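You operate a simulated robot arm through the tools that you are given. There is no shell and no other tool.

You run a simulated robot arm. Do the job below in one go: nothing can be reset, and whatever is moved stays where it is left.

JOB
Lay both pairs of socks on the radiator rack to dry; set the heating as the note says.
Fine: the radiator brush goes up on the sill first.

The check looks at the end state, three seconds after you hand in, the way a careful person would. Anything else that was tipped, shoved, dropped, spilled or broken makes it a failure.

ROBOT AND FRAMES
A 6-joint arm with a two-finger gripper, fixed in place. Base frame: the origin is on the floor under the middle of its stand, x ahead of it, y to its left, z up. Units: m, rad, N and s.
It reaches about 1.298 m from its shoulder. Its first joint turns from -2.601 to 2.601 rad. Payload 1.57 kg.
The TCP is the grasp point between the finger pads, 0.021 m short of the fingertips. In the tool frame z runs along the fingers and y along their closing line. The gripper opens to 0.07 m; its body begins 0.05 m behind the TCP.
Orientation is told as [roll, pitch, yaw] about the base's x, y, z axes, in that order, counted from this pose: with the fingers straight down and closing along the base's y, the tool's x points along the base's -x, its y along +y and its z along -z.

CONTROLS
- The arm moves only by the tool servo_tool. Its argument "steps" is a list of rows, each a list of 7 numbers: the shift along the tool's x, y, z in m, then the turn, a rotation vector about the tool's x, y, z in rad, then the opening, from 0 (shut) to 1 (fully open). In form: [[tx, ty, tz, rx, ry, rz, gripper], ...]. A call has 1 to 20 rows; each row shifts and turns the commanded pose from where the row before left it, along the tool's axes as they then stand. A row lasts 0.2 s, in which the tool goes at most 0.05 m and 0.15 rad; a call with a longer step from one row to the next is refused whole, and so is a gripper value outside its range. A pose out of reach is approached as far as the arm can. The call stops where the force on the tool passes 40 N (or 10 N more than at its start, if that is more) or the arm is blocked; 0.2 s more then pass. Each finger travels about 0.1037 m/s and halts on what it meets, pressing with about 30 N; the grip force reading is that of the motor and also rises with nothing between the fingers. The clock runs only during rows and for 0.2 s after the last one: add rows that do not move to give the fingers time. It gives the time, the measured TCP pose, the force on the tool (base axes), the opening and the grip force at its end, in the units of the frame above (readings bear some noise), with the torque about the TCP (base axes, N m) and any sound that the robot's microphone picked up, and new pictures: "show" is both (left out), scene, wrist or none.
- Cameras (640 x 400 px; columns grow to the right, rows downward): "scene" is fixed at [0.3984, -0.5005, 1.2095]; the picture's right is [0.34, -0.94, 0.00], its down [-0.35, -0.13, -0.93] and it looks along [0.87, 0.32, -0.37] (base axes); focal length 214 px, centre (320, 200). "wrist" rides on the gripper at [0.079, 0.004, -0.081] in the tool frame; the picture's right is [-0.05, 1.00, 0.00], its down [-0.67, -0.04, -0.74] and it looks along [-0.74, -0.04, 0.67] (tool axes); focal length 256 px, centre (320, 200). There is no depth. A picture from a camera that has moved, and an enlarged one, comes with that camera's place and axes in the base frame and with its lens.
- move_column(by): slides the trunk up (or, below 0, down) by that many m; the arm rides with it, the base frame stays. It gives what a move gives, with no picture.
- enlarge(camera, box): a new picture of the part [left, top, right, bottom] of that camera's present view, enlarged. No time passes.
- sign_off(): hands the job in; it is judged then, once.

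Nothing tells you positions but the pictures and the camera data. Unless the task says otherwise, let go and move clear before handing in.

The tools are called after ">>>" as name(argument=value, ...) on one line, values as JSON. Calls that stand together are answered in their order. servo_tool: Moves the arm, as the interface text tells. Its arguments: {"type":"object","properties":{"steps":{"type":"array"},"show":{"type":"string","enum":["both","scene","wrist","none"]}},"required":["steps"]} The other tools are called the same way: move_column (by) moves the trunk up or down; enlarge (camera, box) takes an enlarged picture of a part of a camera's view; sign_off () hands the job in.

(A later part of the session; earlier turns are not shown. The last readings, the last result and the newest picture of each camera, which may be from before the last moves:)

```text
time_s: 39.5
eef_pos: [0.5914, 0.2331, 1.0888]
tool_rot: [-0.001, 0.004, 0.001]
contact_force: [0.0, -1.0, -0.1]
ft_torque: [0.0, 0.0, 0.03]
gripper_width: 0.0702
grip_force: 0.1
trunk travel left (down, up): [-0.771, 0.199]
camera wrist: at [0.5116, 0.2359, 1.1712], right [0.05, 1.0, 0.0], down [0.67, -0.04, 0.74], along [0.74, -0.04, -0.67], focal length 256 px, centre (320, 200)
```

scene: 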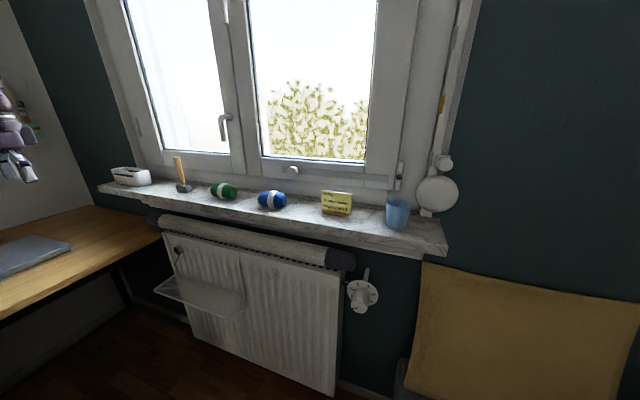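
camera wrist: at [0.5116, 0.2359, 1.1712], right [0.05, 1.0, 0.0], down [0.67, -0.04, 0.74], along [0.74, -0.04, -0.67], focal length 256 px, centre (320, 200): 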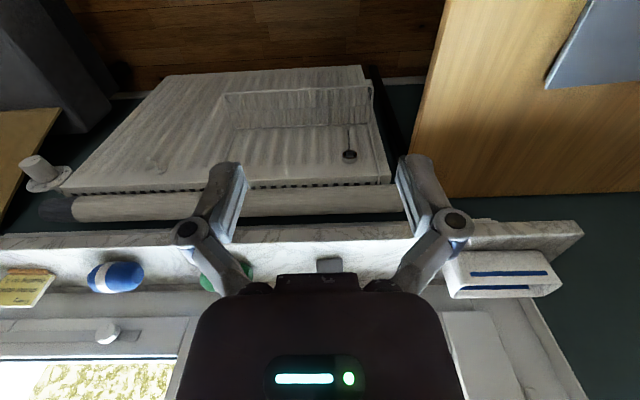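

The pivot model is exact. I'll slide right to y≈-0.05 and turn the tool 90° so the fingers close along x, which puts the wrist camera at the side looking along the sill.

>>> servo_tool(steps=[[0, -0.047, 0, 0, 0, 0, 1], [0, -0.047, 0, 0, 0, 0, 1], [0, -0.047, 0, 0, 0, 0, 1], [0, -0.047, 0, 0, 0, 0, 1], [0, -0.047, 0, 0, 0, 0, 1], [0, -0.047, 0, 0, 0, 0, 1], [0, 0, 0, 0, 0, -0.1428, 1], [0, 0, 0, 0, 0, -0.1428, 1], [0, 0, 0, 0, 0, -0.1428, 1], [0, 0, 0, 0, 0, -0.1428, 1], [0, 0, 0, 0, 0, -0.1428, 1], [0, 0, 0, 0, 0, -0.1428, 1], [0, 0, 0, 0, 0, -0.1428, 1], [0, 0, 0, 0, 0, -0.1428, 1], [0, 0, 0, 0, 0, -0.1428, 1], [0, 0, 0, 0, 0, -0.1428, 1], [0, 0, 0, 0, 0, -0.1428, 1], [0, 0, 0, 0, 0, 0, 1]])

```text
time_s: 43.3
eef_pos: [0.5888, -0.05, 1.0893]
tool_rot: [0.002, -0.002, 1.573]
contact_force: [-0.9, -0.9, -0.1]
ft_torque: [0.0, 0.04, 0.02]
gripper_width: 0.0698
grip_force: 0.1
trunk travel left (down, up): [-0.771, 0.199]
camera wrist: at [0.5857, -0.1296, 1.1709], right [-1.0, 0.05, 0.0], down [0.04, 0.67, 0.74], along [0.04, 0.74, -0.67], focal length 256 px, centre (320, 200)
```

scene: 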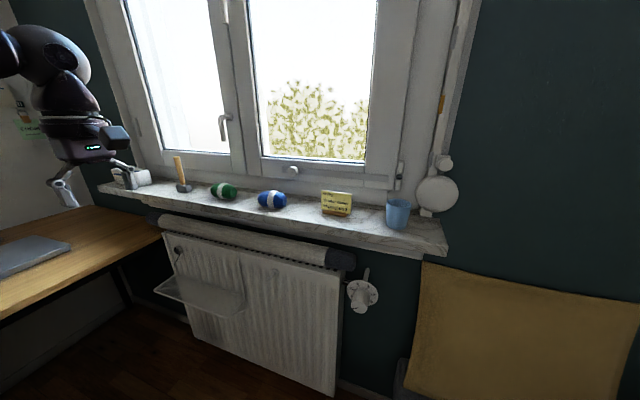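
wrist: 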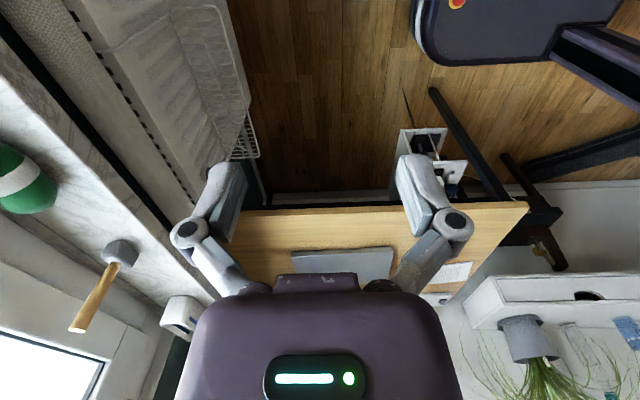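

The view is good: green sock and brush on the left of the picture. Next I tilt the tool 12° (leaning back from the window handle, which I measured at about (0.978, 0.052, ≥1.12)) and move forward to view the green sock from nearby.

>>> servo_tool(steps=[[0, -0.0194, -0.001, 0.105, 0, 0, 1], [0, -0.0194, -0.001, 0.105, 0, 0, 1], [0, -0.0391, 0.0083, 0, 0, 0, 1], [0, -0.0391, 0.0083, 0, 0, 0, 1], [0, -0.0391, 0.0083, 0, 0, 0, 1], [0, -0.0391, 0.0083, 0, 0, 0, 1], [0, -0.0391, 0.0083, 0, 0, 0, 1], [0, -0.0391, 0.0083, 0, 0, 0, 1], [0, 0, 0, 0, 0, 0, 1]])

```text
time_s: 45.3
eef_pos: [0.8679, -0.0512, 1.0939]
tool_rot: [-0.207, 0.001, 1.572]
contact_force: [0.6, 0.9, -0.6]
ft_torque: [0.02, -0.01, -0.01]
gripper_width: 0.0701
grip_force: 0.0
trunk travel left (down, up): [-0.771, 0.199]
camera wrist: at [0.8465, -0.1302, 1.1725], right [-0.98, 0.05, -0.21], down [-0.12, 0.67, 0.74], along [0.18, 0.74, -0.64], focal length 256 px, centre (320, 200)
```

scene: 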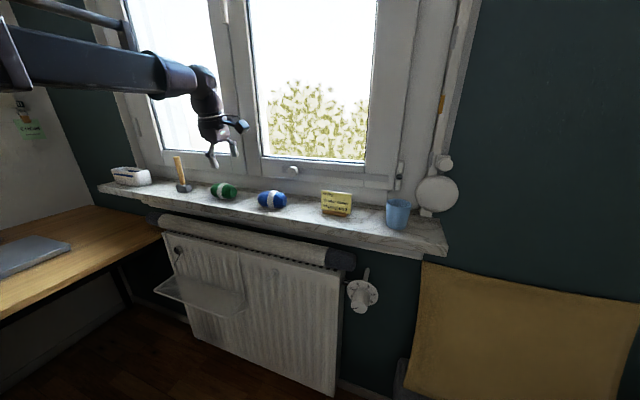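
wrist: 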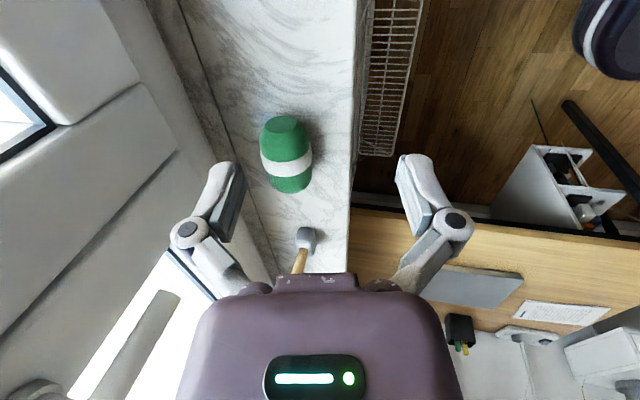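

The green sock lies along y at about (0.935, 0.042), roughly 55–58 mm thick. I'll move above it and check alignment before descending.

>>> servo_tool(steps=[[-0.0311, -0.0212, 0.0045, 0, 0, 0, 1], [-0.0311, -0.0212, 0.0045, 0, 0, 0, 1], [-0.0311, -0.0212, 0.0045, 0, 0, 0, 1], [0, 0, 0, 0, 0, 0, 1]])

>>> enlarge(camera="scene", box=[170, 80, 290, 220])

```text
time_s: 46.3
eef_pos: [0.9321, 0.04, 1.0937]
tool_rot: [-0.207, -0.002, 1.57]
contact_force: [-6.1, -5.8, 0.3]
ft_torque: [0.15, -0.16, -0.18]
gripper_width: 0.0674
grip_force: 0.1
out of reach, approached as far as the arm can: row 2
trunk travel left (down, up): [-0.771, 0.199]
camera wrist: at [0.9114, -0.0392, 1.1728], right [-0.98, 0.05, -0.21], down [-0.12, 0.67, 0.74], along [0.18, 0.74, -0.65], focal length 256 px, centre (320, 200)
```

scene: 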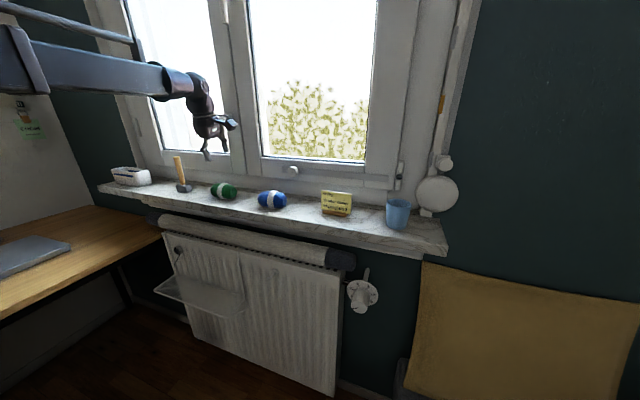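
wrist: 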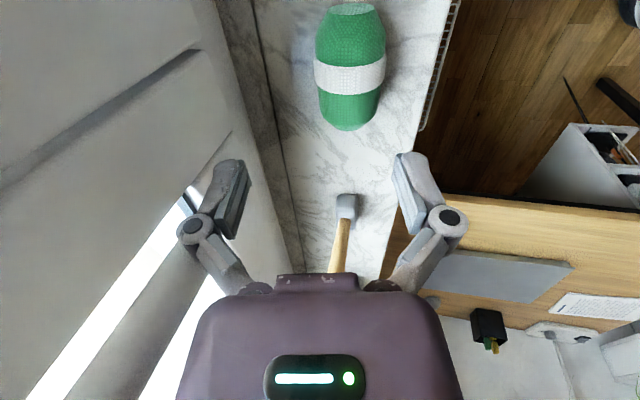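

```text
2.86 times, centred on (230, 150) of scene
camera zoom: at [0.3984, -0.5005, 1.2095], right [0.34, -0.94, 0.0], down [-0.35, -0.13, -0.93], along [0.87, 0.32, -0.37], focal length 613 px, centre (577, 343)
```

zoom: 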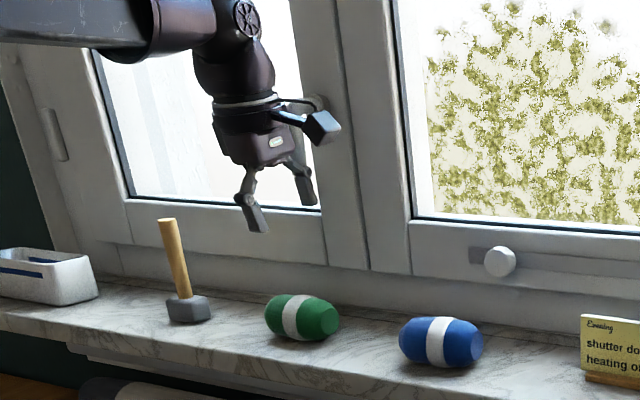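

The force reading (-6, -6 N) shows the front finger is touching the window handle. I'm backing out along the same path immediately.

>>> servo_tool(steps=[[0.0311, 0.0212, -0.0045, 0, 0, 0, 1], [0.0311, 0.0212, -0.0045, 0, 0, 0, 1], [0.0311, 0.0212, -0.0045, 0, 0, 0, 1], [0, 0, 0, 0, 0, 0, 1]])

>>> enlarge(camera="scene", box=[180, 90, 280, 170])

```text
time_s: 47.3
eef_pos: [0.8687, -0.052, 1.0939]
tool_rot: [-0.208, -0.001, 1.571]
contact_force: [-0.1, 0.8, 0.4]
ft_torque: [-0.01, 0.03, -0.04]
gripper_width: 0.0698
grip_force: 0.1
out of reach, approached as far as the arm can: row 3
trunk travel left (down, up): [-0.771, 0.199]
camera wrist: at [0.8487, -0.1313, 1.172], right [-0.98, 0.05, -0.21], down [-0.12, 0.67, 0.74], along [0.18, 0.74, -0.64], focal length 256 px, centre (320, 200)
```

scene: 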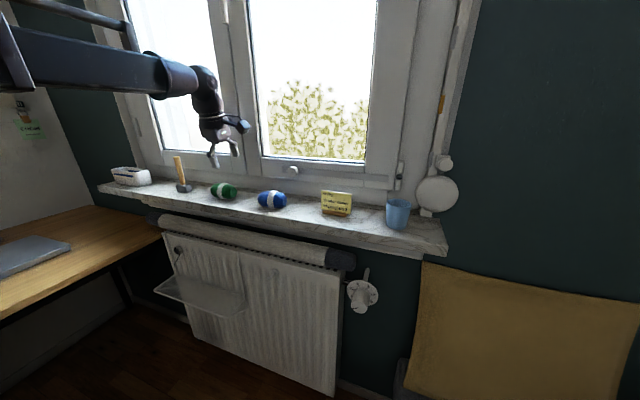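
wrist: 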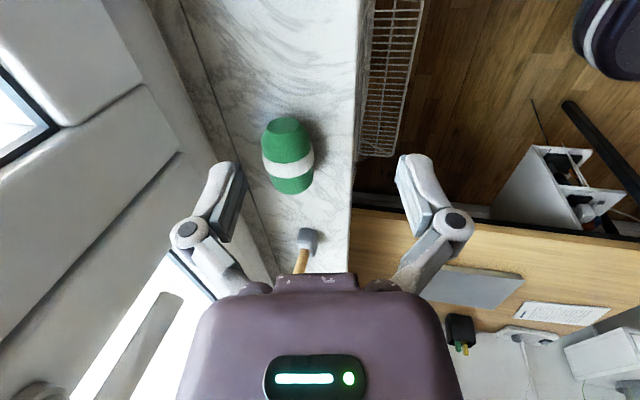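

```text
5.00 times, centred on (230, 130) of scene
camera zoom: at [0.3984, -0.5005, 1.2095], right [0.34, -0.94, 0.0], down [-0.35, -0.13, -0.93], along [0.87, 0.32, -0.37], focal length 1072 px, centre (770, 550)
```

zoom: 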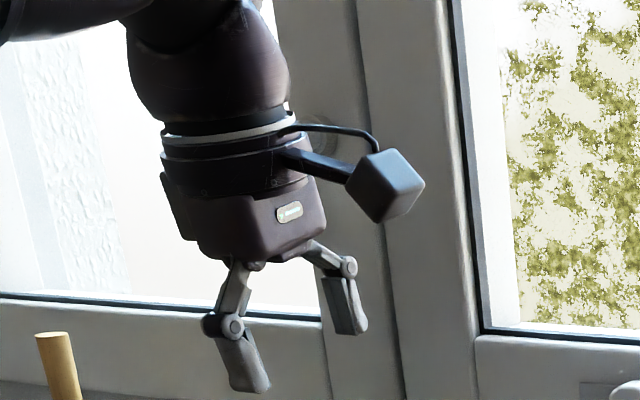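

Backed off; the handle appears unmoved in the wrist picture and the force is back to zero. The clash was the front knuckle at handle height, so instead I'll descend in the gap between the socks (y≈-0.055), well away from the handle, and then slide in along the sock's axis at grasp height, below the handle.

>>> servo_tool(steps=[[0.001, -0.0206, 0.0043, 0, 0, 0, 1], [0.001, -0.0206, 0.0043, 0, 0, 0, 1], [0.001, -0.0206, 0.0043, 0, 0, 0, 1], [0, 0, 0, 0, 0, 0, 1]])

>>> enlarge(camera="scene", box=[170, 80, 290, 220])

```text
time_s: 48.3
eef_pos: [0.9328, -0.0542, 1.0936]
tool_rot: [-0.208, 0.0, 1.57]
contact_force: [-0.6, 0.0, 0.9]
ft_torque: [0.03, 0.02, 0.03]
gripper_width: 0.07
grip_force: 0.1
trunk travel left (down, up): [-0.771, 0.199]
camera wrist: at [0.9113, -0.1337, 1.1724], right [-0.98, 0.05, -0.21], down [-0.12, 0.67, 0.74], along [0.18, 0.74, -0.64], focal length 256 px, centre (320, 200)
```

scene: 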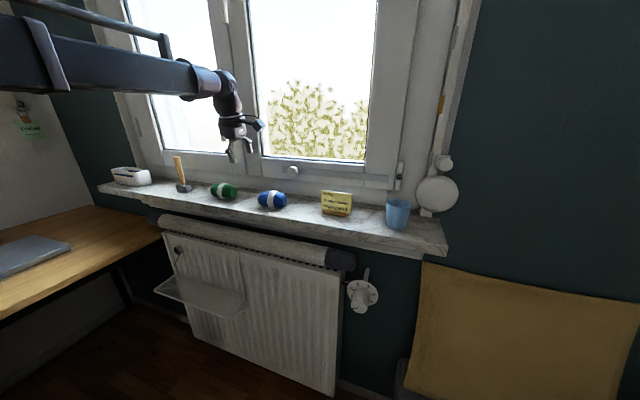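
wrist: 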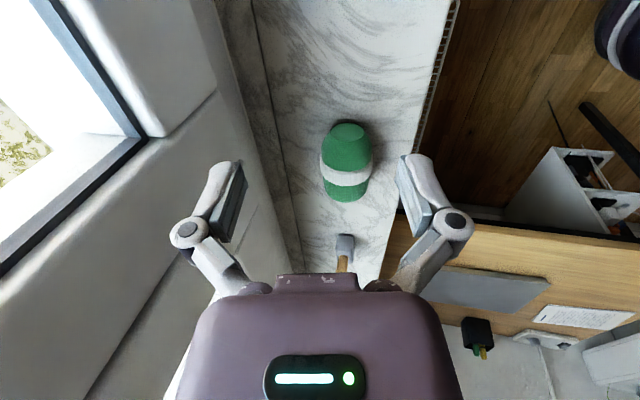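

```text
2.86 times, centred on (230, 150) of scene
camera zoom: at [0.3984, -0.5005, 1.2095], right [0.34, -0.94, 0.0], down [-0.35, -0.13, -0.93], along [0.87, 0.32, -0.37], focal length 613 px, centre (577, 343)
```

zoom: 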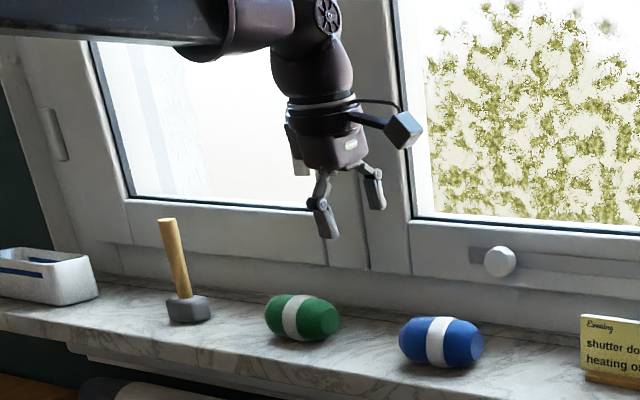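

The window handle is still in its original place. The green sock is centred at x≈0.936. I'll descend 10 cm in the gap between the two socks.

>>> move_column(by=-0.1)

>>> servo_tool(steps=[[0, 0, 0, 0, 0, 0, 1]])

>>> enlarge(camera="scene", box=[170, 80, 290, 220])

```text
time_s: 49.6
eef_pos: [0.9317, -0.0534, 0.9936]
tool_rot: [-0.208, 0.001, 1.571]
contact_force: [0.0, 0.2, 0.0]
ft_torque: [-0.02, -0.01, 0.01]
gripper_width: 0.0702
grip_force: 0.0
trunk travel left (down, up): [-0.671, 0.299]
```

```text
time_s: 50.0
eef_pos: [0.933, -0.0543, 0.993]
tool_rot: [-0.207, -0.001, 1.572]
contact_force: [0.0, -0.4, 0.1]
ft_torque: [0.01, -0.02, -0.01]
gripper_width: 0.0699
grip_force: 0.1
trunk travel left (down, up): [-0.671, 0.299]
camera wrist: at [0.9116, -0.1338, 1.0723], right [-0.98, 0.05, -0.21], down [-0.12, 0.67, 0.74], along [0.18, 0.74, -0.64], focal length 256 px, centre (320, 200)
```

scene: 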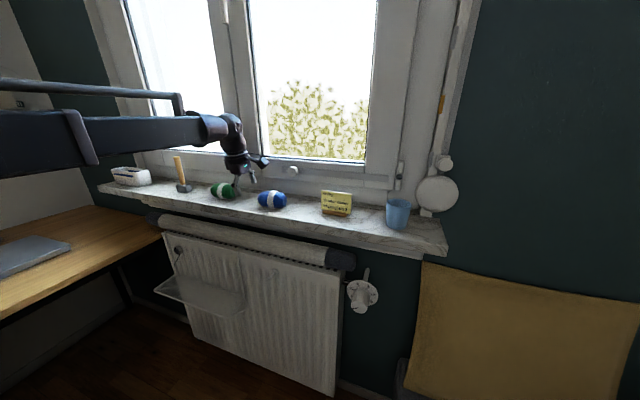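
wrist: 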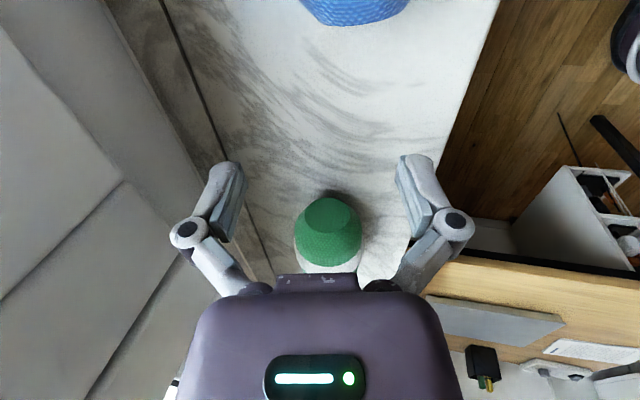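

```text
2.86 times, centred on (230, 150) of scene
camera zoom: at [0.3984, -0.5005, 1.2095], right [0.34, -0.94, 0.0], down [-0.35, -0.13, -0.93], along [0.87, 0.32, -0.37], focal length 613 px, centre (577, 343)
```

zoom: 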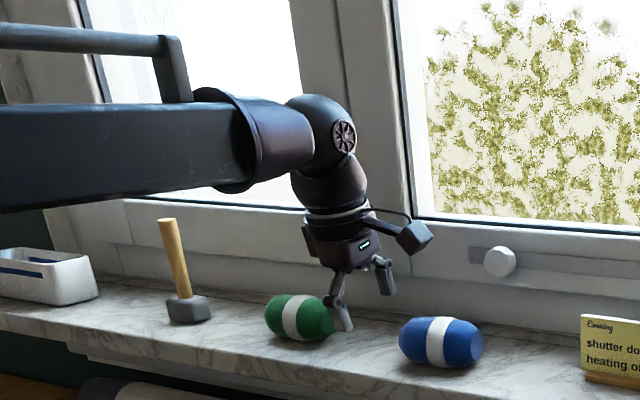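

Alignment is good (sock centre x≈0.935 against tool plane 0.933). I'll descend the last 1.8 cm and check the force.

>>> move_column(by=-0.018)

>>> enlarge(camera="scene", box=[200, 140, 300, 220])

```text
time_s: 50.7
eef_pos: [0.9329, -0.0539, 0.9756]
tool_rot: [-0.207, 0.0, 1.569]
contact_force: [-1.0, -0.3, -0.1]
ft_torque: [-0.01, 0.03, -0.03]
gripper_width: 0.07
grip_force: 0.1
trunk travel left (down, up): [-0.653, 0.317]
```

```text
5.00 times, centred on (250, 180) of scene
camera zoom: at [0.3984, -0.5005, 1.2095], right [0.34, -0.94, 0.0], down [-0.35, -0.13, -0.93], along [0.87, 0.32, -0.37], focal length 1072 px, centre (670, 300)
```

zoom: 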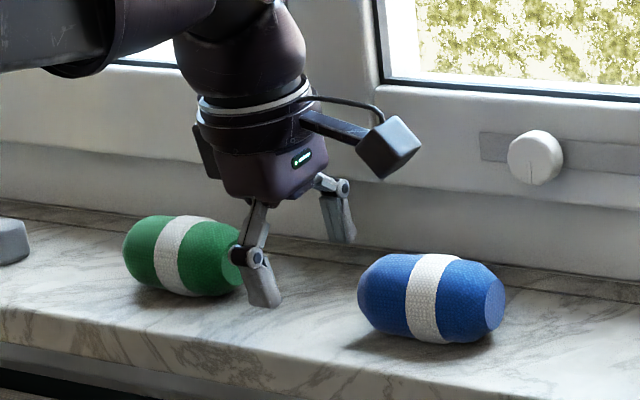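

No contact with the sill. Sliding in toward the green sock, halfway first.

>>> servo_tool(steps=[[-0.0125, 0, 0, 0, 0, 0, 1], [-0.0125, 0, 0, 0, 0, 0, 1], [-0.0125, 0, 0, 0, 0, 0, 1], [-0.0125, 0, 0, 0, 0, 0, 1], [0, 0, 0, 0, 0, 0, 1]])

>>> enlarge(camera="scene", box=[180, 120, 280, 220])

```text
time_s: 51.9
eef_pos: [0.9345, -0.0037, 0.9754]
tool_rot: [-0.206, 0.0, 1.569]
contact_force: [-0.4, 0.3, -0.4]
ft_torque: [-0.01, -0.01, 0.0]
gripper_width: 0.07
grip_force: 0.0
trunk travel left (down, up): [-0.653, 0.317]
camera wrist: at [0.9126, -0.0837, 1.0542], right [-0.98, 0.05, -0.21], down [-0.12, 0.67, 0.74], along [0.18, 0.74, -0.64], focal length 256 px, centre (320, 200)
```

scene: 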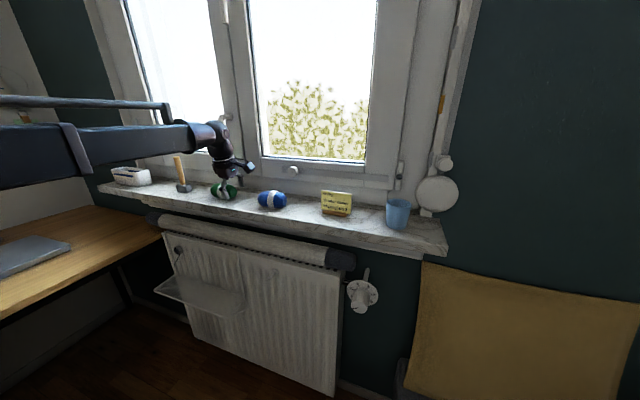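
wrist: 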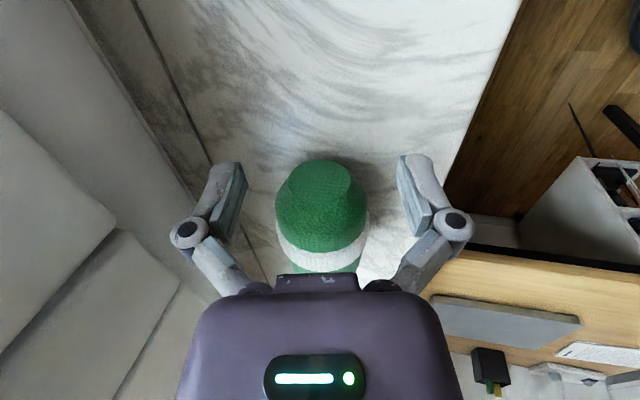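

```text
4.00 times, centred on (230, 170) of scene
camera zoom: at [0.3984, -0.5005, 1.2095], right [0.34, -0.94, 0.0], down [-0.35, -0.13, -0.93], along [0.87, 0.32, -0.37], focal length 858 px, centre (680, 320)
```

zoom: 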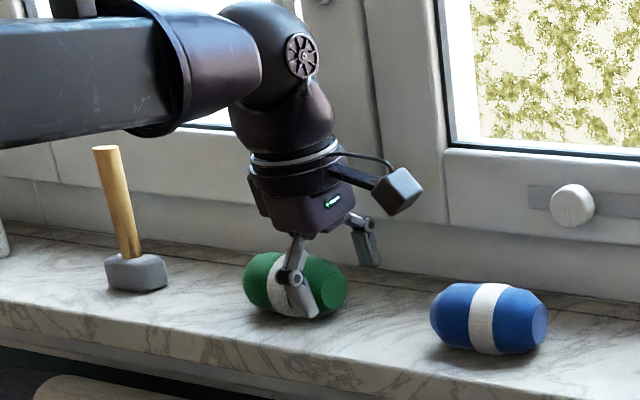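

The sock is centred between the fingers, no contact. Continuing the last 4 cm to its middle.

>>> servo_tool(steps=[[-0.013, 0, 0, 0, 0, 0, 1], [-0.013, 0, 0, 0, 0, 0, 1], [-0.013, 0, 0, 0, 0, 0, 1], [0, 0, 0, 0, 0, 0, 1]])

>>> enlarge(camera="scene", box=[180, 100, 280, 220])

```text
time_s: 52.9
eef_pos: [0.931, 0.0346, 0.9759]
tool_rot: [-0.208, -0.001, 1.571]
contact_force: [-0.2, 0.5, 1.2]
ft_torque: [0.03, 0.01, -0.02]
gripper_width: 0.0698
grip_force: 0.1
trunk travel left (down, up): [-0.653, 0.317]
camera wrist: at [0.9105, -0.0449, 1.0542], right [-0.98, 0.05, -0.21], down [-0.12, 0.67, 0.74], along [0.18, 0.74, -0.64], focal length 256 px, centre (320, 200)
```

scene: 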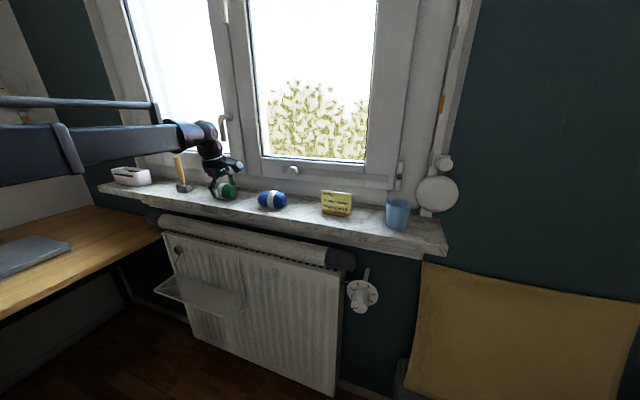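
wrist: 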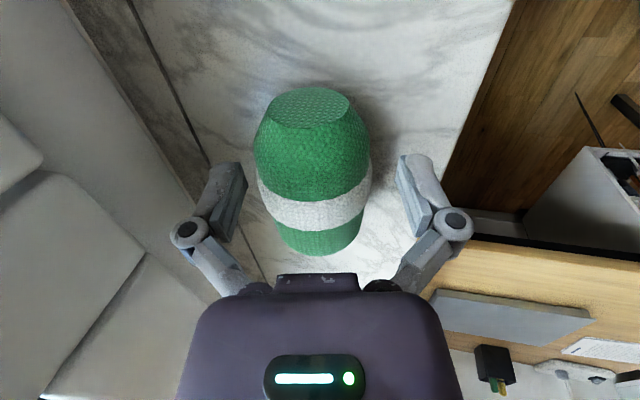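

```text
3.33 times, centred on (230, 160) of scene
camera zoom: at [0.3984, -0.5005, 1.2095], right [0.34, -0.94, 0.0], down [-0.35, -0.13, -0.93], along [0.87, 0.32, -0.37], focal length 715 px, centre (620, 333)
```

zoom: 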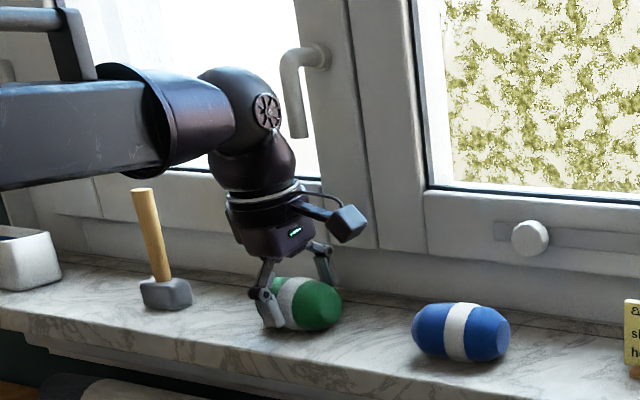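

The sock sits between the pads, just ~3 mm off-centre, and the window handle hangs straight as before. Small correction, then close.

>>> servo_tool(steps=[[-0.003, -0.003, 0.0006, 0, 0, 0, 1], [0, 0, 0, 0, 0, 0, 0.8], [0, 0, 0, 0, 0, 0, 0.6], [0, 0, 0, 0, 0, 0, 0.3], [0, 0, 0, 0, 0, 0, 0], [0, 0, 0, 0, 0, 0, 0]])

```text
time_s: 54.3
eef_pos: [0.9341, 0.038, 0.9757]
tool_rot: [-0.208, -0.001, 1.57]
contact_force: [2.4, 0.0, 5.0]
ft_torque: [0.0, -0.05, 0.04]
gripper_width: 0.0504
grip_force: 30.0
trunk travel left (down, up): [-0.653, 0.317]
camera wrist: at [0.9135, -0.0418, 1.0546], right [-0.98, 0.05, -0.21], down [-0.12, 0.67, 0.74], along [0.18, 0.74, -0.64], focal length 256 px, centre (320, 200)
```

scene: 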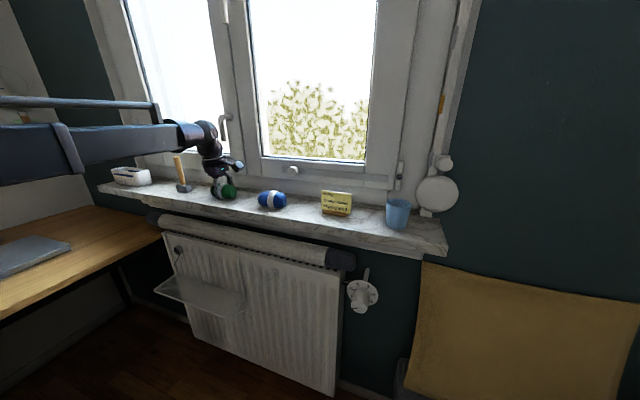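
wrist: 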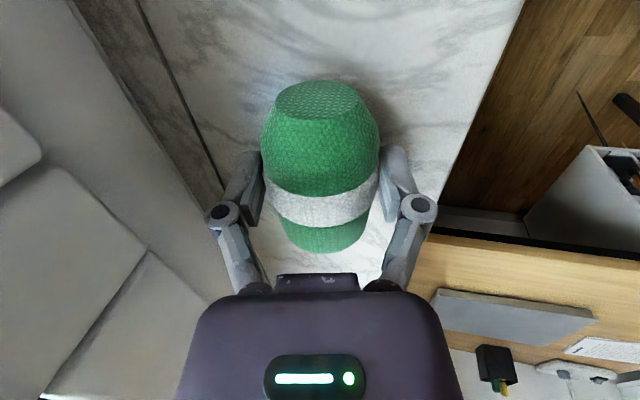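

Green sock is gripped (0.050 m, 30 N). I'll lift 2 cm, staying below the window handle, then pull straight back off the sill.

>>> move_column(by=0.02)

>>> servo_tool(steps=[[0, 0.0196, -0.0041, 0, 0, 0, 0], [0, 0.0391, -0.0083, 0, 0, 0, 0], [0, 0.0391, -0.0083, 0, 0, 0, 0], [0, 0.0391, -0.0083, 0, 0, 0, 0], [0, 0.0391, -0.0083, 0, 0, 0, 0], [0, 0.0391, -0.0083, 0, 0, 0, 0], [0, 0, 0, 0, 0, 0, 0]])

```text
time_s: 55.0
eef_pos: [0.9359, 0.0389, 0.9965]
tool_rot: [-0.209, -0.001, 1.57]
contact_force: [0.0, -0.3, -0.9]
ft_torque: [-0.01, 0.02, 0.0]
gripper_width: 0.0507
grip_force: 29.6
trunk travel left (down, up): [-0.673, 0.297]
```

```text
time_s: 56.5
eef_pos: [0.714, 0.0391, 0.9959]
tool_rot: [-0.207, 0.001, 1.569]
contact_force: [-0.2, 0.1, -0.4]
ft_torque: [0.02, 0.0, -0.01]
gripper_width: 0.0507
grip_force: 29.8
trunk travel left (down, up): [-0.673, 0.297]
camera wrist: at [0.6926, -0.0415, 1.0741], right [-0.98, 0.05, -0.21], down [-0.12, 0.67, 0.74], along [0.18, 0.74, -0.64], focal length 256 px, centre (320, 200)
```

scene: 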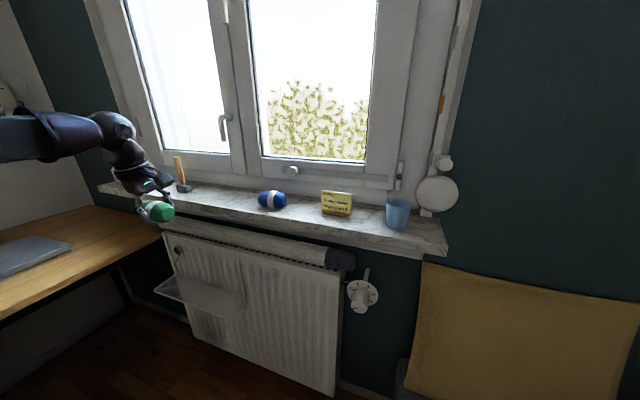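
wrist: 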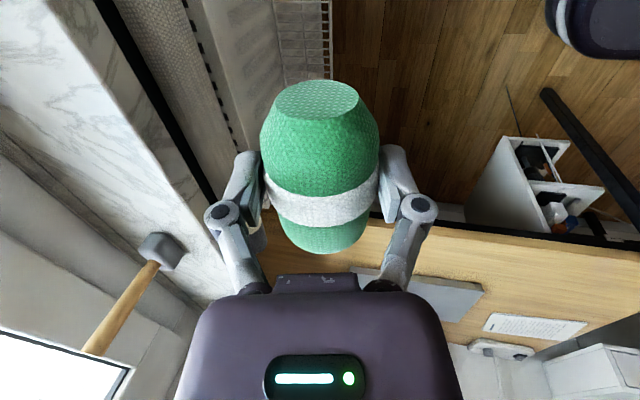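

Green sock is off the sill. The bleed key hangs at about y 0.28–0.29, so I'll place green at y≈0.175 and blue at y≈0.055. Now I tilt to 20° and move to the lowering spot in front of the rack.

>>> servo_tool(steps=[[0, -0.0262, -0.0019, 0.142, 0, 0, 0], [-0.034, 0.0141, -0.0051, 0, 0, 0, 0], [-0.034, 0.0141, -0.0051, 0, 0, 0, 0], [-0.034, 0.0141, -0.0051, 0, 0, 0, 0], [-0.034, 0.0141, -0.0051, 0, 0, 0, 0], [0, 0, 0, 0, 0, 0, 0]])

```text
time_s: 58.0
eef_pos: [0.6828, 0.1744, 1.0022]
tool_rot: [-0.351, 0.001, 1.568]
contact_force: [0.5, 0.2, -0.5]
ft_torque: [0.03, 0.0, 0.03]
gripper_width: 0.0506
grip_force: 29.9
trunk travel left (down, up): [-0.673, 0.297]
camera wrist: at [0.6503, 0.0952, 1.0777], right [-0.94, 0.05, -0.34], down [-0.22, 0.67, 0.71], along [0.27, 0.74, -0.61], focal length 256 px, centre (320, 200)
```

scene: 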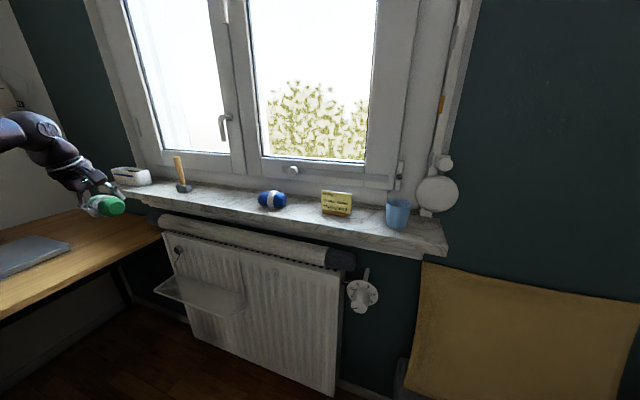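
wrist: 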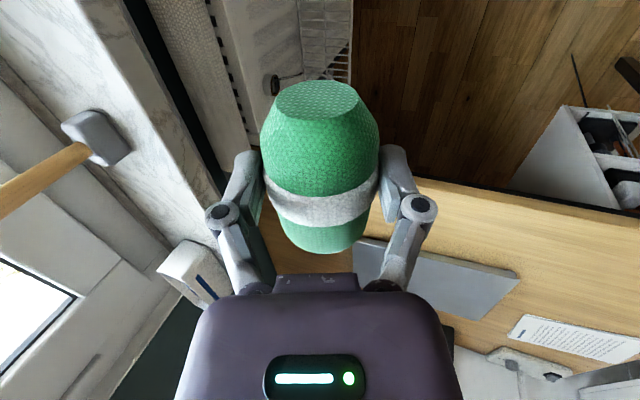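

Lowering the trunk in two stages, in front of the rack.

>>> move_column(by=-0.2)

>>> move_column(by=-0.16)

>>> servo_tool(steps=[[0, 0, 0, 0, 0, 0, 0]])

```text
time_s: 60.1
eef_pos: [0.6818, 0.1744, 0.8031]
tool_rot: [-0.349, 0.0, 1.571]
contact_force: [0.0, 0.2, -0.3]
ft_torque: [0.03, 0.02, 0.0]
gripper_width: 0.0506
grip_force: 30.4
trunk travel left (down, up): [-0.473, 0.497]
```

```text
time_s: 62.0
eef_pos: [0.6824, 0.1744, 0.6423]
tool_rot: [-0.352, 0.0, 1.572]
contact_force: [-0.6, -0.5, -0.9]
ft_torque: [0.02, -0.02, 0.01]
gripper_width: 0.0506
grip_force: 29.9
trunk travel left (down, up): [-0.313, 0.657]
```

```text
time_s: 62.4
eef_pos: [0.6823, 0.1738, 0.6427]
tool_rot: [-0.351, 0.0, 1.57]
contact_force: [-0.5, 0.4, -0.9]
ft_torque: [-0.02, 0.01, -0.02]
gripper_width: 0.0508
grip_force: 30.0
trunk travel left (down, up): [-0.313, 0.657]
camera wrist: at [0.6505, 0.0948, 0.7178], right [-0.94, 0.05, -0.34], down [-0.22, 0.67, 0.71], along [0.27, 0.74, -0.61], focal length 256 px, centre (320, 200)
```

scene: 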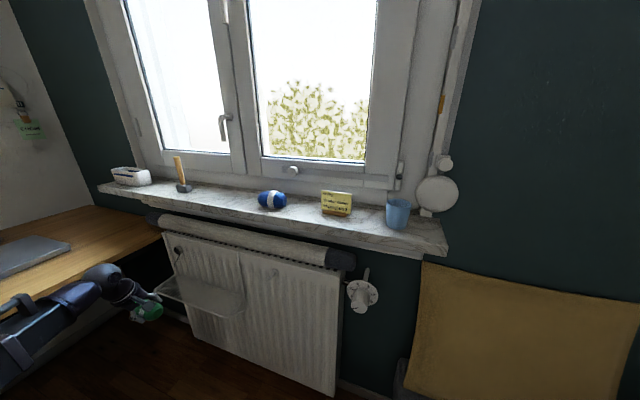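
wrist: 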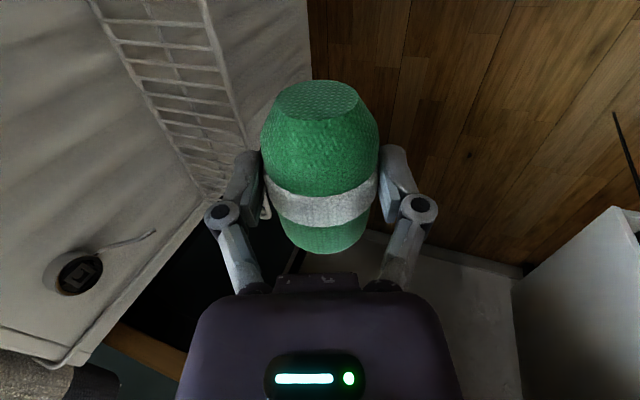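

The rack measures x 0.791–0.884 at z≈0.557 here too, matching my earlier numbers. Moving forward over the rack with about 5 cm clearance under the sock.

>>> servo_tool(steps=[[0, -0.027, 0.0099, 0, 0, 0, 0], [0, -0.027, 0.0099, 0, 0, 0, 0], [0, -0.027, 0.0099, 0, 0, 0, 0], [0, -0.027, 0.0099, 0, 0, 0, 0], [0, -0.027, 0.0099, 0, 0, 0, 0], [0, 0, 0, 0, 0, 0, 0]])

>>> enlarge(camera="scene", box=[120, 210, 260, 320])

```text
time_s: 63.8
eef_pos: [0.8262, 0.1738, 0.6434]
tool_rot: [-0.348, -0.001, 1.571]
contact_force: [-0.6, -0.4, 0.3]
ft_torque: [0.0, 0.02, 0.0]
gripper_width: 0.0502
grip_force: 30.4
trunk travel left (down, up): [-0.313, 0.657]
camera wrist: at [0.7947, 0.0939, 0.7176], right [-0.94, 0.05, -0.34], down [-0.22, 0.67, 0.71], along [0.27, 0.74, -0.61], focal length 256 px, centre (320, 200)
```

scene: 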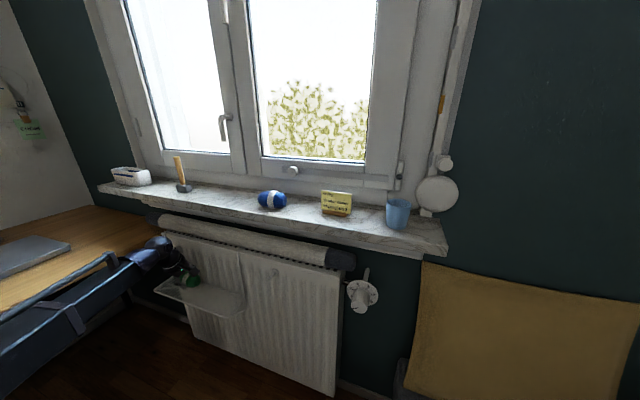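
wrist: 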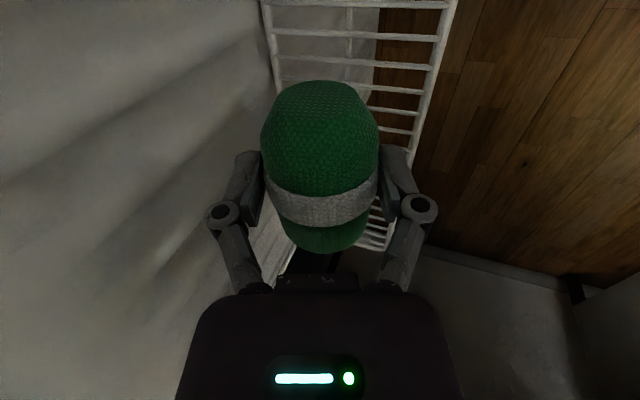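

```text
3.64 times, centred on (190, 265) of scene
camera zoom: at [0.3984, -0.5005, 1.2095], right [0.34, -0.94, 0.0], down [-0.35, -0.13, -0.93], along [0.87, 0.32, -0.37], focal length 780 px, centre (793, -36)
```

zoom: 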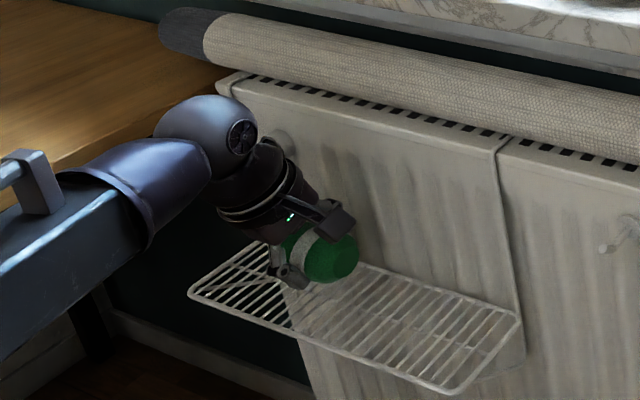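

The sock hangs over the rack, clear of radiator, bleed valve and desk. Lowering 3.8 cm.

>>> move_column(by=-0.038)

>>> servo_tool(steps=[[0, 0, 0, 0, 0, 0, 0]], show="wrist")

>>> enlarge(camera="scene", box=[160, 250, 240, 310])

```text
time_s: 64.6
eef_pos: [0.8267, 0.1733, 0.6055]
tool_rot: [-0.349, 0.0, 1.571]
contact_force: [-0.2, 0.3, -0.5]
ft_torque: [-0.03, 0.0, 0.0]
gripper_width: 0.0507
grip_force: 30.2
trunk travel left (down, up): [-0.275, 0.695]
```

```text
time_s: 65.0
eef_pos: [0.8259, 0.174, 0.6053]
tool_rot: [-0.349, 0.0, 1.571]
contact_force: [-0.8, -1.0, -0.5]
ft_torque: [0.01, -0.01, -0.01]
gripper_width: 0.0507
grip_force: 30.4
trunk travel left (down, up): [-0.275, 0.695]
camera wrist: at [0.7945, 0.0939, 0.6798], right [-0.94, 0.05, -0.34], down [-0.22, 0.67, 0.71], along [0.27, 0.74, -0.61], focal length 256 px, centre (320, 200)
```

wrist: 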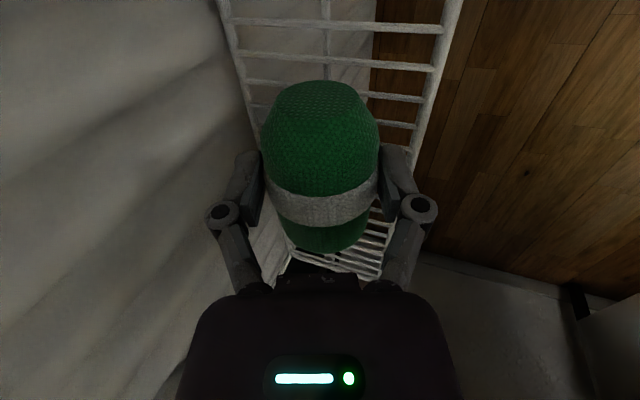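

```text
6.67 times, centred on (200, 280) of scene
camera zoom: at [0.3984, -0.5005, 1.2095], right [0.34, -0.94, 0.0], down [-0.35, -0.13, -0.93], along [0.87, 0.32, -0.37], focal length 1430 px, centre (1120, -333)
```

zoom: 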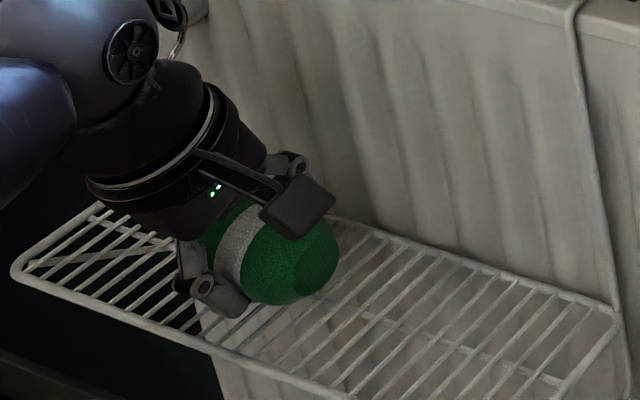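

About 1 cm above the wires. Lowering in small steps with the force watched.

>>> move_column(by=-0.007)

>>> move_column(by=-0.003)

```text
time_s: 65.5
eef_pos: [0.8273, 0.1729, 0.5967]
tool_rot: [-0.35, 0.0, 1.571]
contact_force: [0.0, 0.8, -0.8]
ft_torque: [0.02, 0.02, 0.0]
gripper_width: 0.0504
grip_force: 29.9
trunk travel left (down, up): [-0.268, 0.702]
```

```text
time_s: 66.0
eef_pos: [0.8267, 0.1747, 0.5965]
tool_rot: [-0.353, 0.001, 1.571]
contact_force: [2.3, 0.3, 19.6]
ft_torque: [0.2, -0.11, 0.0]
gripper_width: 0.0508
grip_force: 30.4
trunk travel left (down, up): [-0.265, 0.705]
```

Contact under the sock (≈20 N, centred below it). Relieving slightly, then opening gently.

>>> move_column(by=0.002)

>>> servo_tool(steps=[[0, 0, 0, 0, 0, 0, 0.74], [0, 0, 0, 0, 0, 0, 0.76], [0, 0, 0, 0, 0, 0, 0.78], [0, 0, 0, 0, 0, 0, 0.8], [0, 0, 0, 0, 0, 0, 0.82], [0, 0, 0, 0, 0, 0, 0.82]])

>>> enlarge(camera="scene", box=[160, 250, 240, 310])

```text
time_s: 66.6
eef_pos: [0.8257, 0.1738, 0.5965]
tool_rot: [-0.349, -0.001, 1.571]
contact_force: [0.6, 0.4, 1.6]
ft_torque: [0.02, -0.02, 0.0]
gripper_width: 0.0506
grip_force: 29.9
trunk travel left (down, up): [-0.267, 0.703]
```

```text
time_s: 68.0
eef_pos: [0.8261, 0.1725, 0.5959]
tool_rot: [-0.35, 0.0, 1.571]
contact_force: [-0.7, 0.7, 0.2]
ft_torque: [-0.03, 0.01, -0.03]
gripper_width: 0.0572
grip_force: 0.0
trunk travel left (down, up): [-0.267, 0.703]
camera wrist: at [0.7945, 0.0939, 0.6718], right [-0.94, 0.05, -0.34], down [-0.22, 0.67, 0.71], along [0.27, 0.74, -0.61], focal length 256 px, centre (320, 200)
```

scene: 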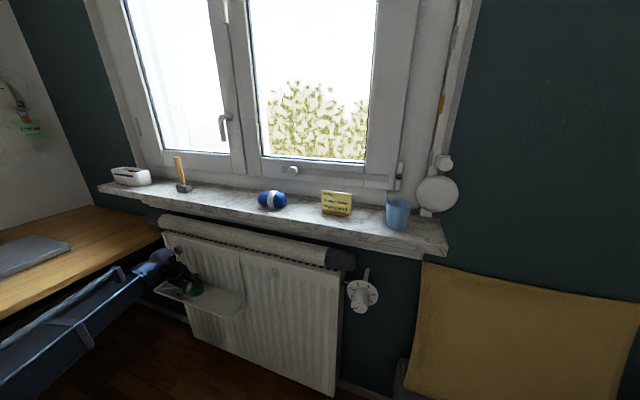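
wrist: 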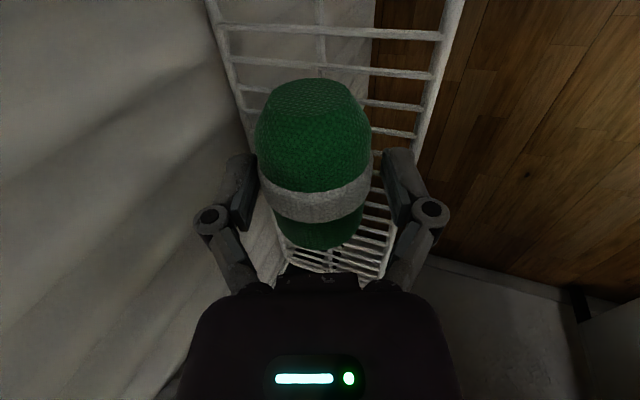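

```text
6.67 times, centred on (200, 280) of scene
camera zoom: at [0.3984, -0.5005, 1.2095], right [0.34, -0.94, 0.0], down [-0.35, -0.13, -0.93], along [0.87, 0.32, -0.37], focal length 1430 px, centre (1120, -333)
```

zoom: 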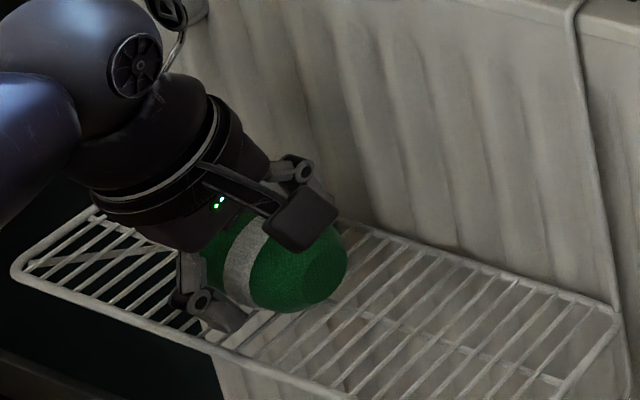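

The sock is released and resting on the wires, slightly toward the front finger. Opening further and watching whether it stays put.

>>> servo_tool(steps=[[0, 0, 0, 0, 0, 0, 0.86], [0, 0, 0, 0, 0, 0, 0.9], [0, 0, 0, 0, 0, 0, 0.92], [0, 0, 0, 0, 0, 0, 0.92], [0, 0, 0, 0, 0, 0, 0.92]])

```text
time_s: 69.2
eef_pos: [0.8257, 0.1736, 0.5979]
tool_rot: [-0.349, 0.002, 1.572]
contact_force: [0.0, -0.5, 0.5]
ft_torque: [-0.01, 0.01, -0.03]
gripper_width: 0.0643
grip_force: 0.1
trunk travel left (down, up): [-0.267, 0.703]
camera wrist: at [0.7945, 0.0939, 0.6718], right [-0.94, 0.05, -0.34], down [-0.22, 0.67, 0.71], along [0.27, 0.74, -0.61], focal length 256 px, centre (320, 200)
```

scene: 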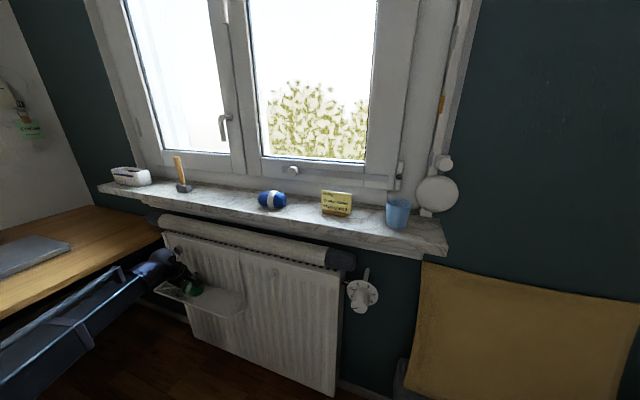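
wrist: 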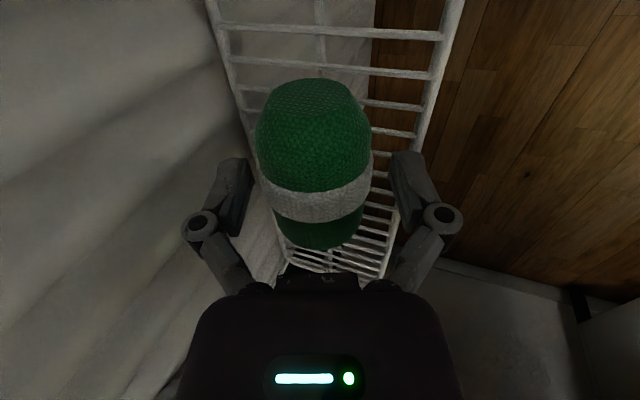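

The sock stays still. I'll raise 5 mm, open fully, and slide out along the sock's axis toward -y.

>>> move_column(by=0.005)

>>> servo_tool(steps=[[0, 0, 0, 0, 0, 0, 1], [0, 0, 0, 0, 0, 0, 1], [0.01, 0, 0, 0, 0, 0, 1], [0.01, 0, 0, 0, 0, 0, 1], [0.01, 0, 0, 0, 0, 0, 1], [0, 0, 0, 0, 0, 0, 1]], show="wrist")

```text
time_s: 69.7
eef_pos: [0.826, 0.1736, 0.6013]
tool_rot: [-0.35, 0.0, 1.571]
contact_force: [0.3, 1.7, 0.1]
ft_torque: [-0.02, 0.01, 0.02]
gripper_width: 0.0644
grip_force: 0.0
trunk travel left (down, up): [-0.272, 0.698]
```

```text
time_s: 71.1
eef_pos: [0.826, 0.1425, 0.6022]
tool_rot: [-0.351, 0.0, 1.57]
contact_force: [0.1, -0.3, 0.0]
ft_torque: [0.07, 0.02, 0.0]
gripper_width: 0.0703
grip_force: 0.1
trunk travel left (down, up): [-0.272, 0.698]
camera wrist: at [0.7947, 0.0627, 0.6768], right [-0.94, 0.05, -0.34], down [-0.22, 0.67, 0.71], along [0.27, 0.74, -0.61], focal length 256 px, centre (320, 200)
```

wrist: 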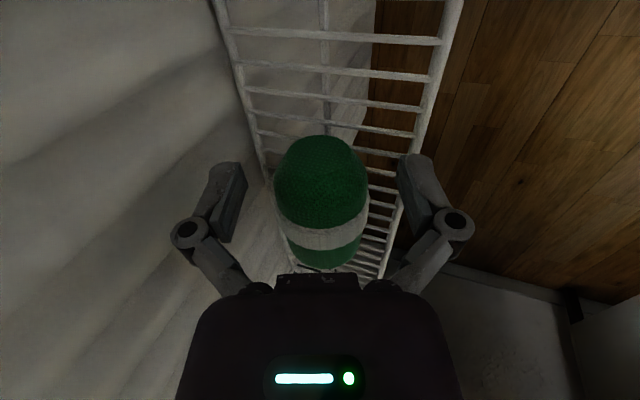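

Clear; continuing out, then up and back.

>>> servo_tool(steps=[[0.02, 0, 0, 0, 0, 0, 1], [0.02, 0, 0, 0, 0, 0, 1], [0.02, 0, 0, 0, 0, 0, 1], [0, 0, 0, 0, 0, 0, 1]], show="wrist")

>>> move_column(by=0.04)

>>> servo_tool(steps=[[0, 0.0282, -0.0103, 0, 0, 0, 1], [0, 0.0376, -0.0137, 0, 0, 0, 1], [0, 0.0376, -0.0137, 0, 0, 0, 1], [0, 0.0376, -0.0137, 0, 0, 0, 1], [0, 0, 0, 0, 0, 0, 1]])

>>> enlarge(camera="scene", box=[120, 210, 260, 320])

```text
time_s: 72.1
eef_pos: [0.8245, 0.0821, 0.6008]
tool_rot: [-0.35, 0.001, 1.569]
contact_force: [-0.4, -1.1, -0.8]
ft_torque: [0.03, 0.01, 0.01]
gripper_width: 0.0699
grip_force: 0.2
trunk travel left (down, up): [-0.272, 0.698]
camera wrist: at [0.7929, 0.0028, 0.6768], right [-0.94, 0.05, -0.34], down [-0.22, 0.67, 0.71], along [0.27, 0.74, -0.61], focal length 256 px, centre (320, 200)
```

wrist: 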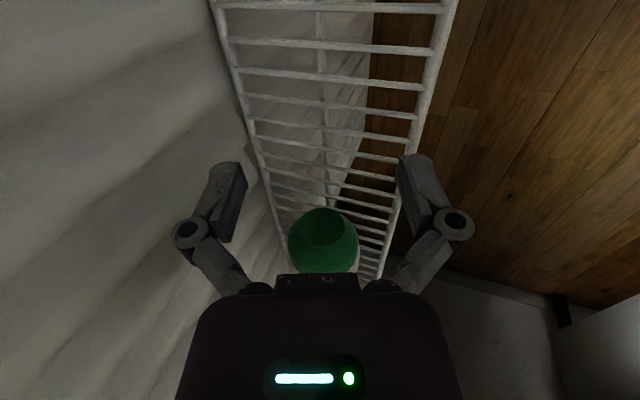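

```text
time_s: 72.9
eef_pos: [0.8252, 0.0824, 0.6419]
tool_rot: [-0.351, 0.0, 1.573]
contact_force: [-0.4, 0.4, 0.8]
ft_torque: [0.03, 0.02, -0.01]
gripper_width: 0.0697
grip_force: 0.1
trunk travel left (down, up): [-0.312, 0.658]
```

```text
time_s: 74.1
eef_pos: [0.6731, 0.0834, 0.6417]
tool_rot: [-0.35, 0.001, 1.569]
contact_force: [-0.3, 0.3, -0.1]
ft_torque: [0.02, 0.0, 0.0]
gripper_width: 0.0699
grip_force: 0.1
trunk travel left (down, up): [-0.312, 0.658]
camera wrist: at [0.6416, 0.0028, 0.7169], right [-0.94, 0.05, -0.34], down [-0.22, 0.67, 0.71], along [0.27, 0.74, -0.61], focal length 256 px, centre (320, 200)
```

scene: 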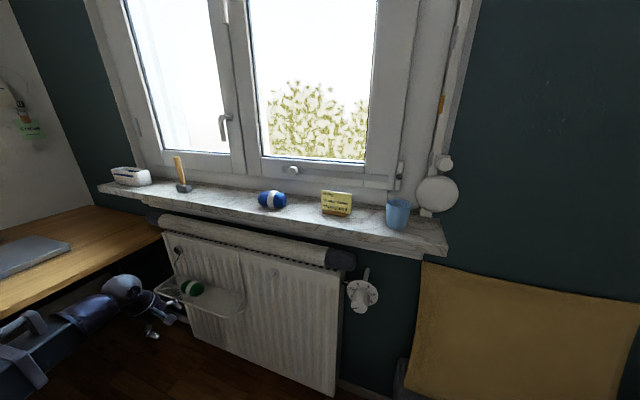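
wrist: 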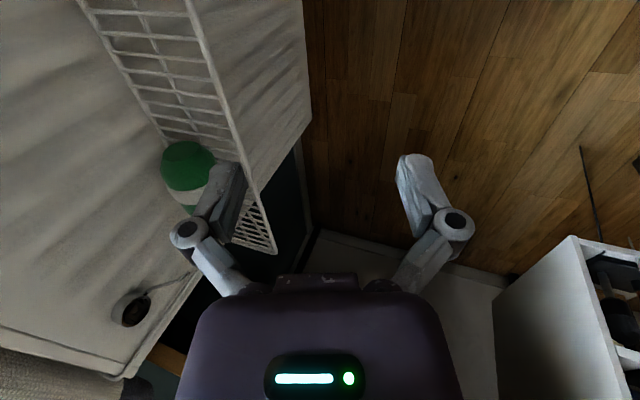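

```text
3.64 times, centred on (190, 265) of scene
camera zoom: at [0.3984, -0.5005, 1.2095], right [0.34, -0.94, 0.0], down [-0.35, -0.13, -0.93], along [0.87, 0.32, -0.37], focal length 780 px, centre (793, -36)
```

zoom: 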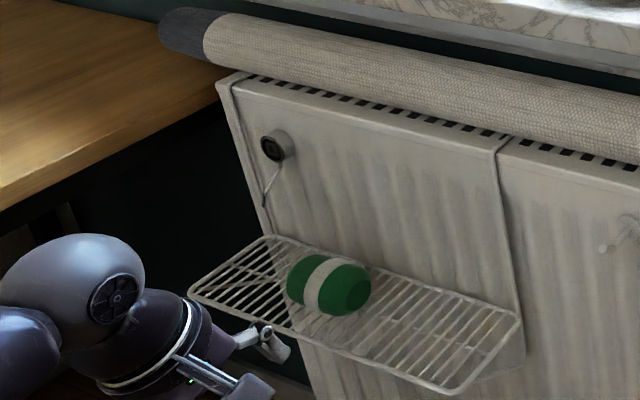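

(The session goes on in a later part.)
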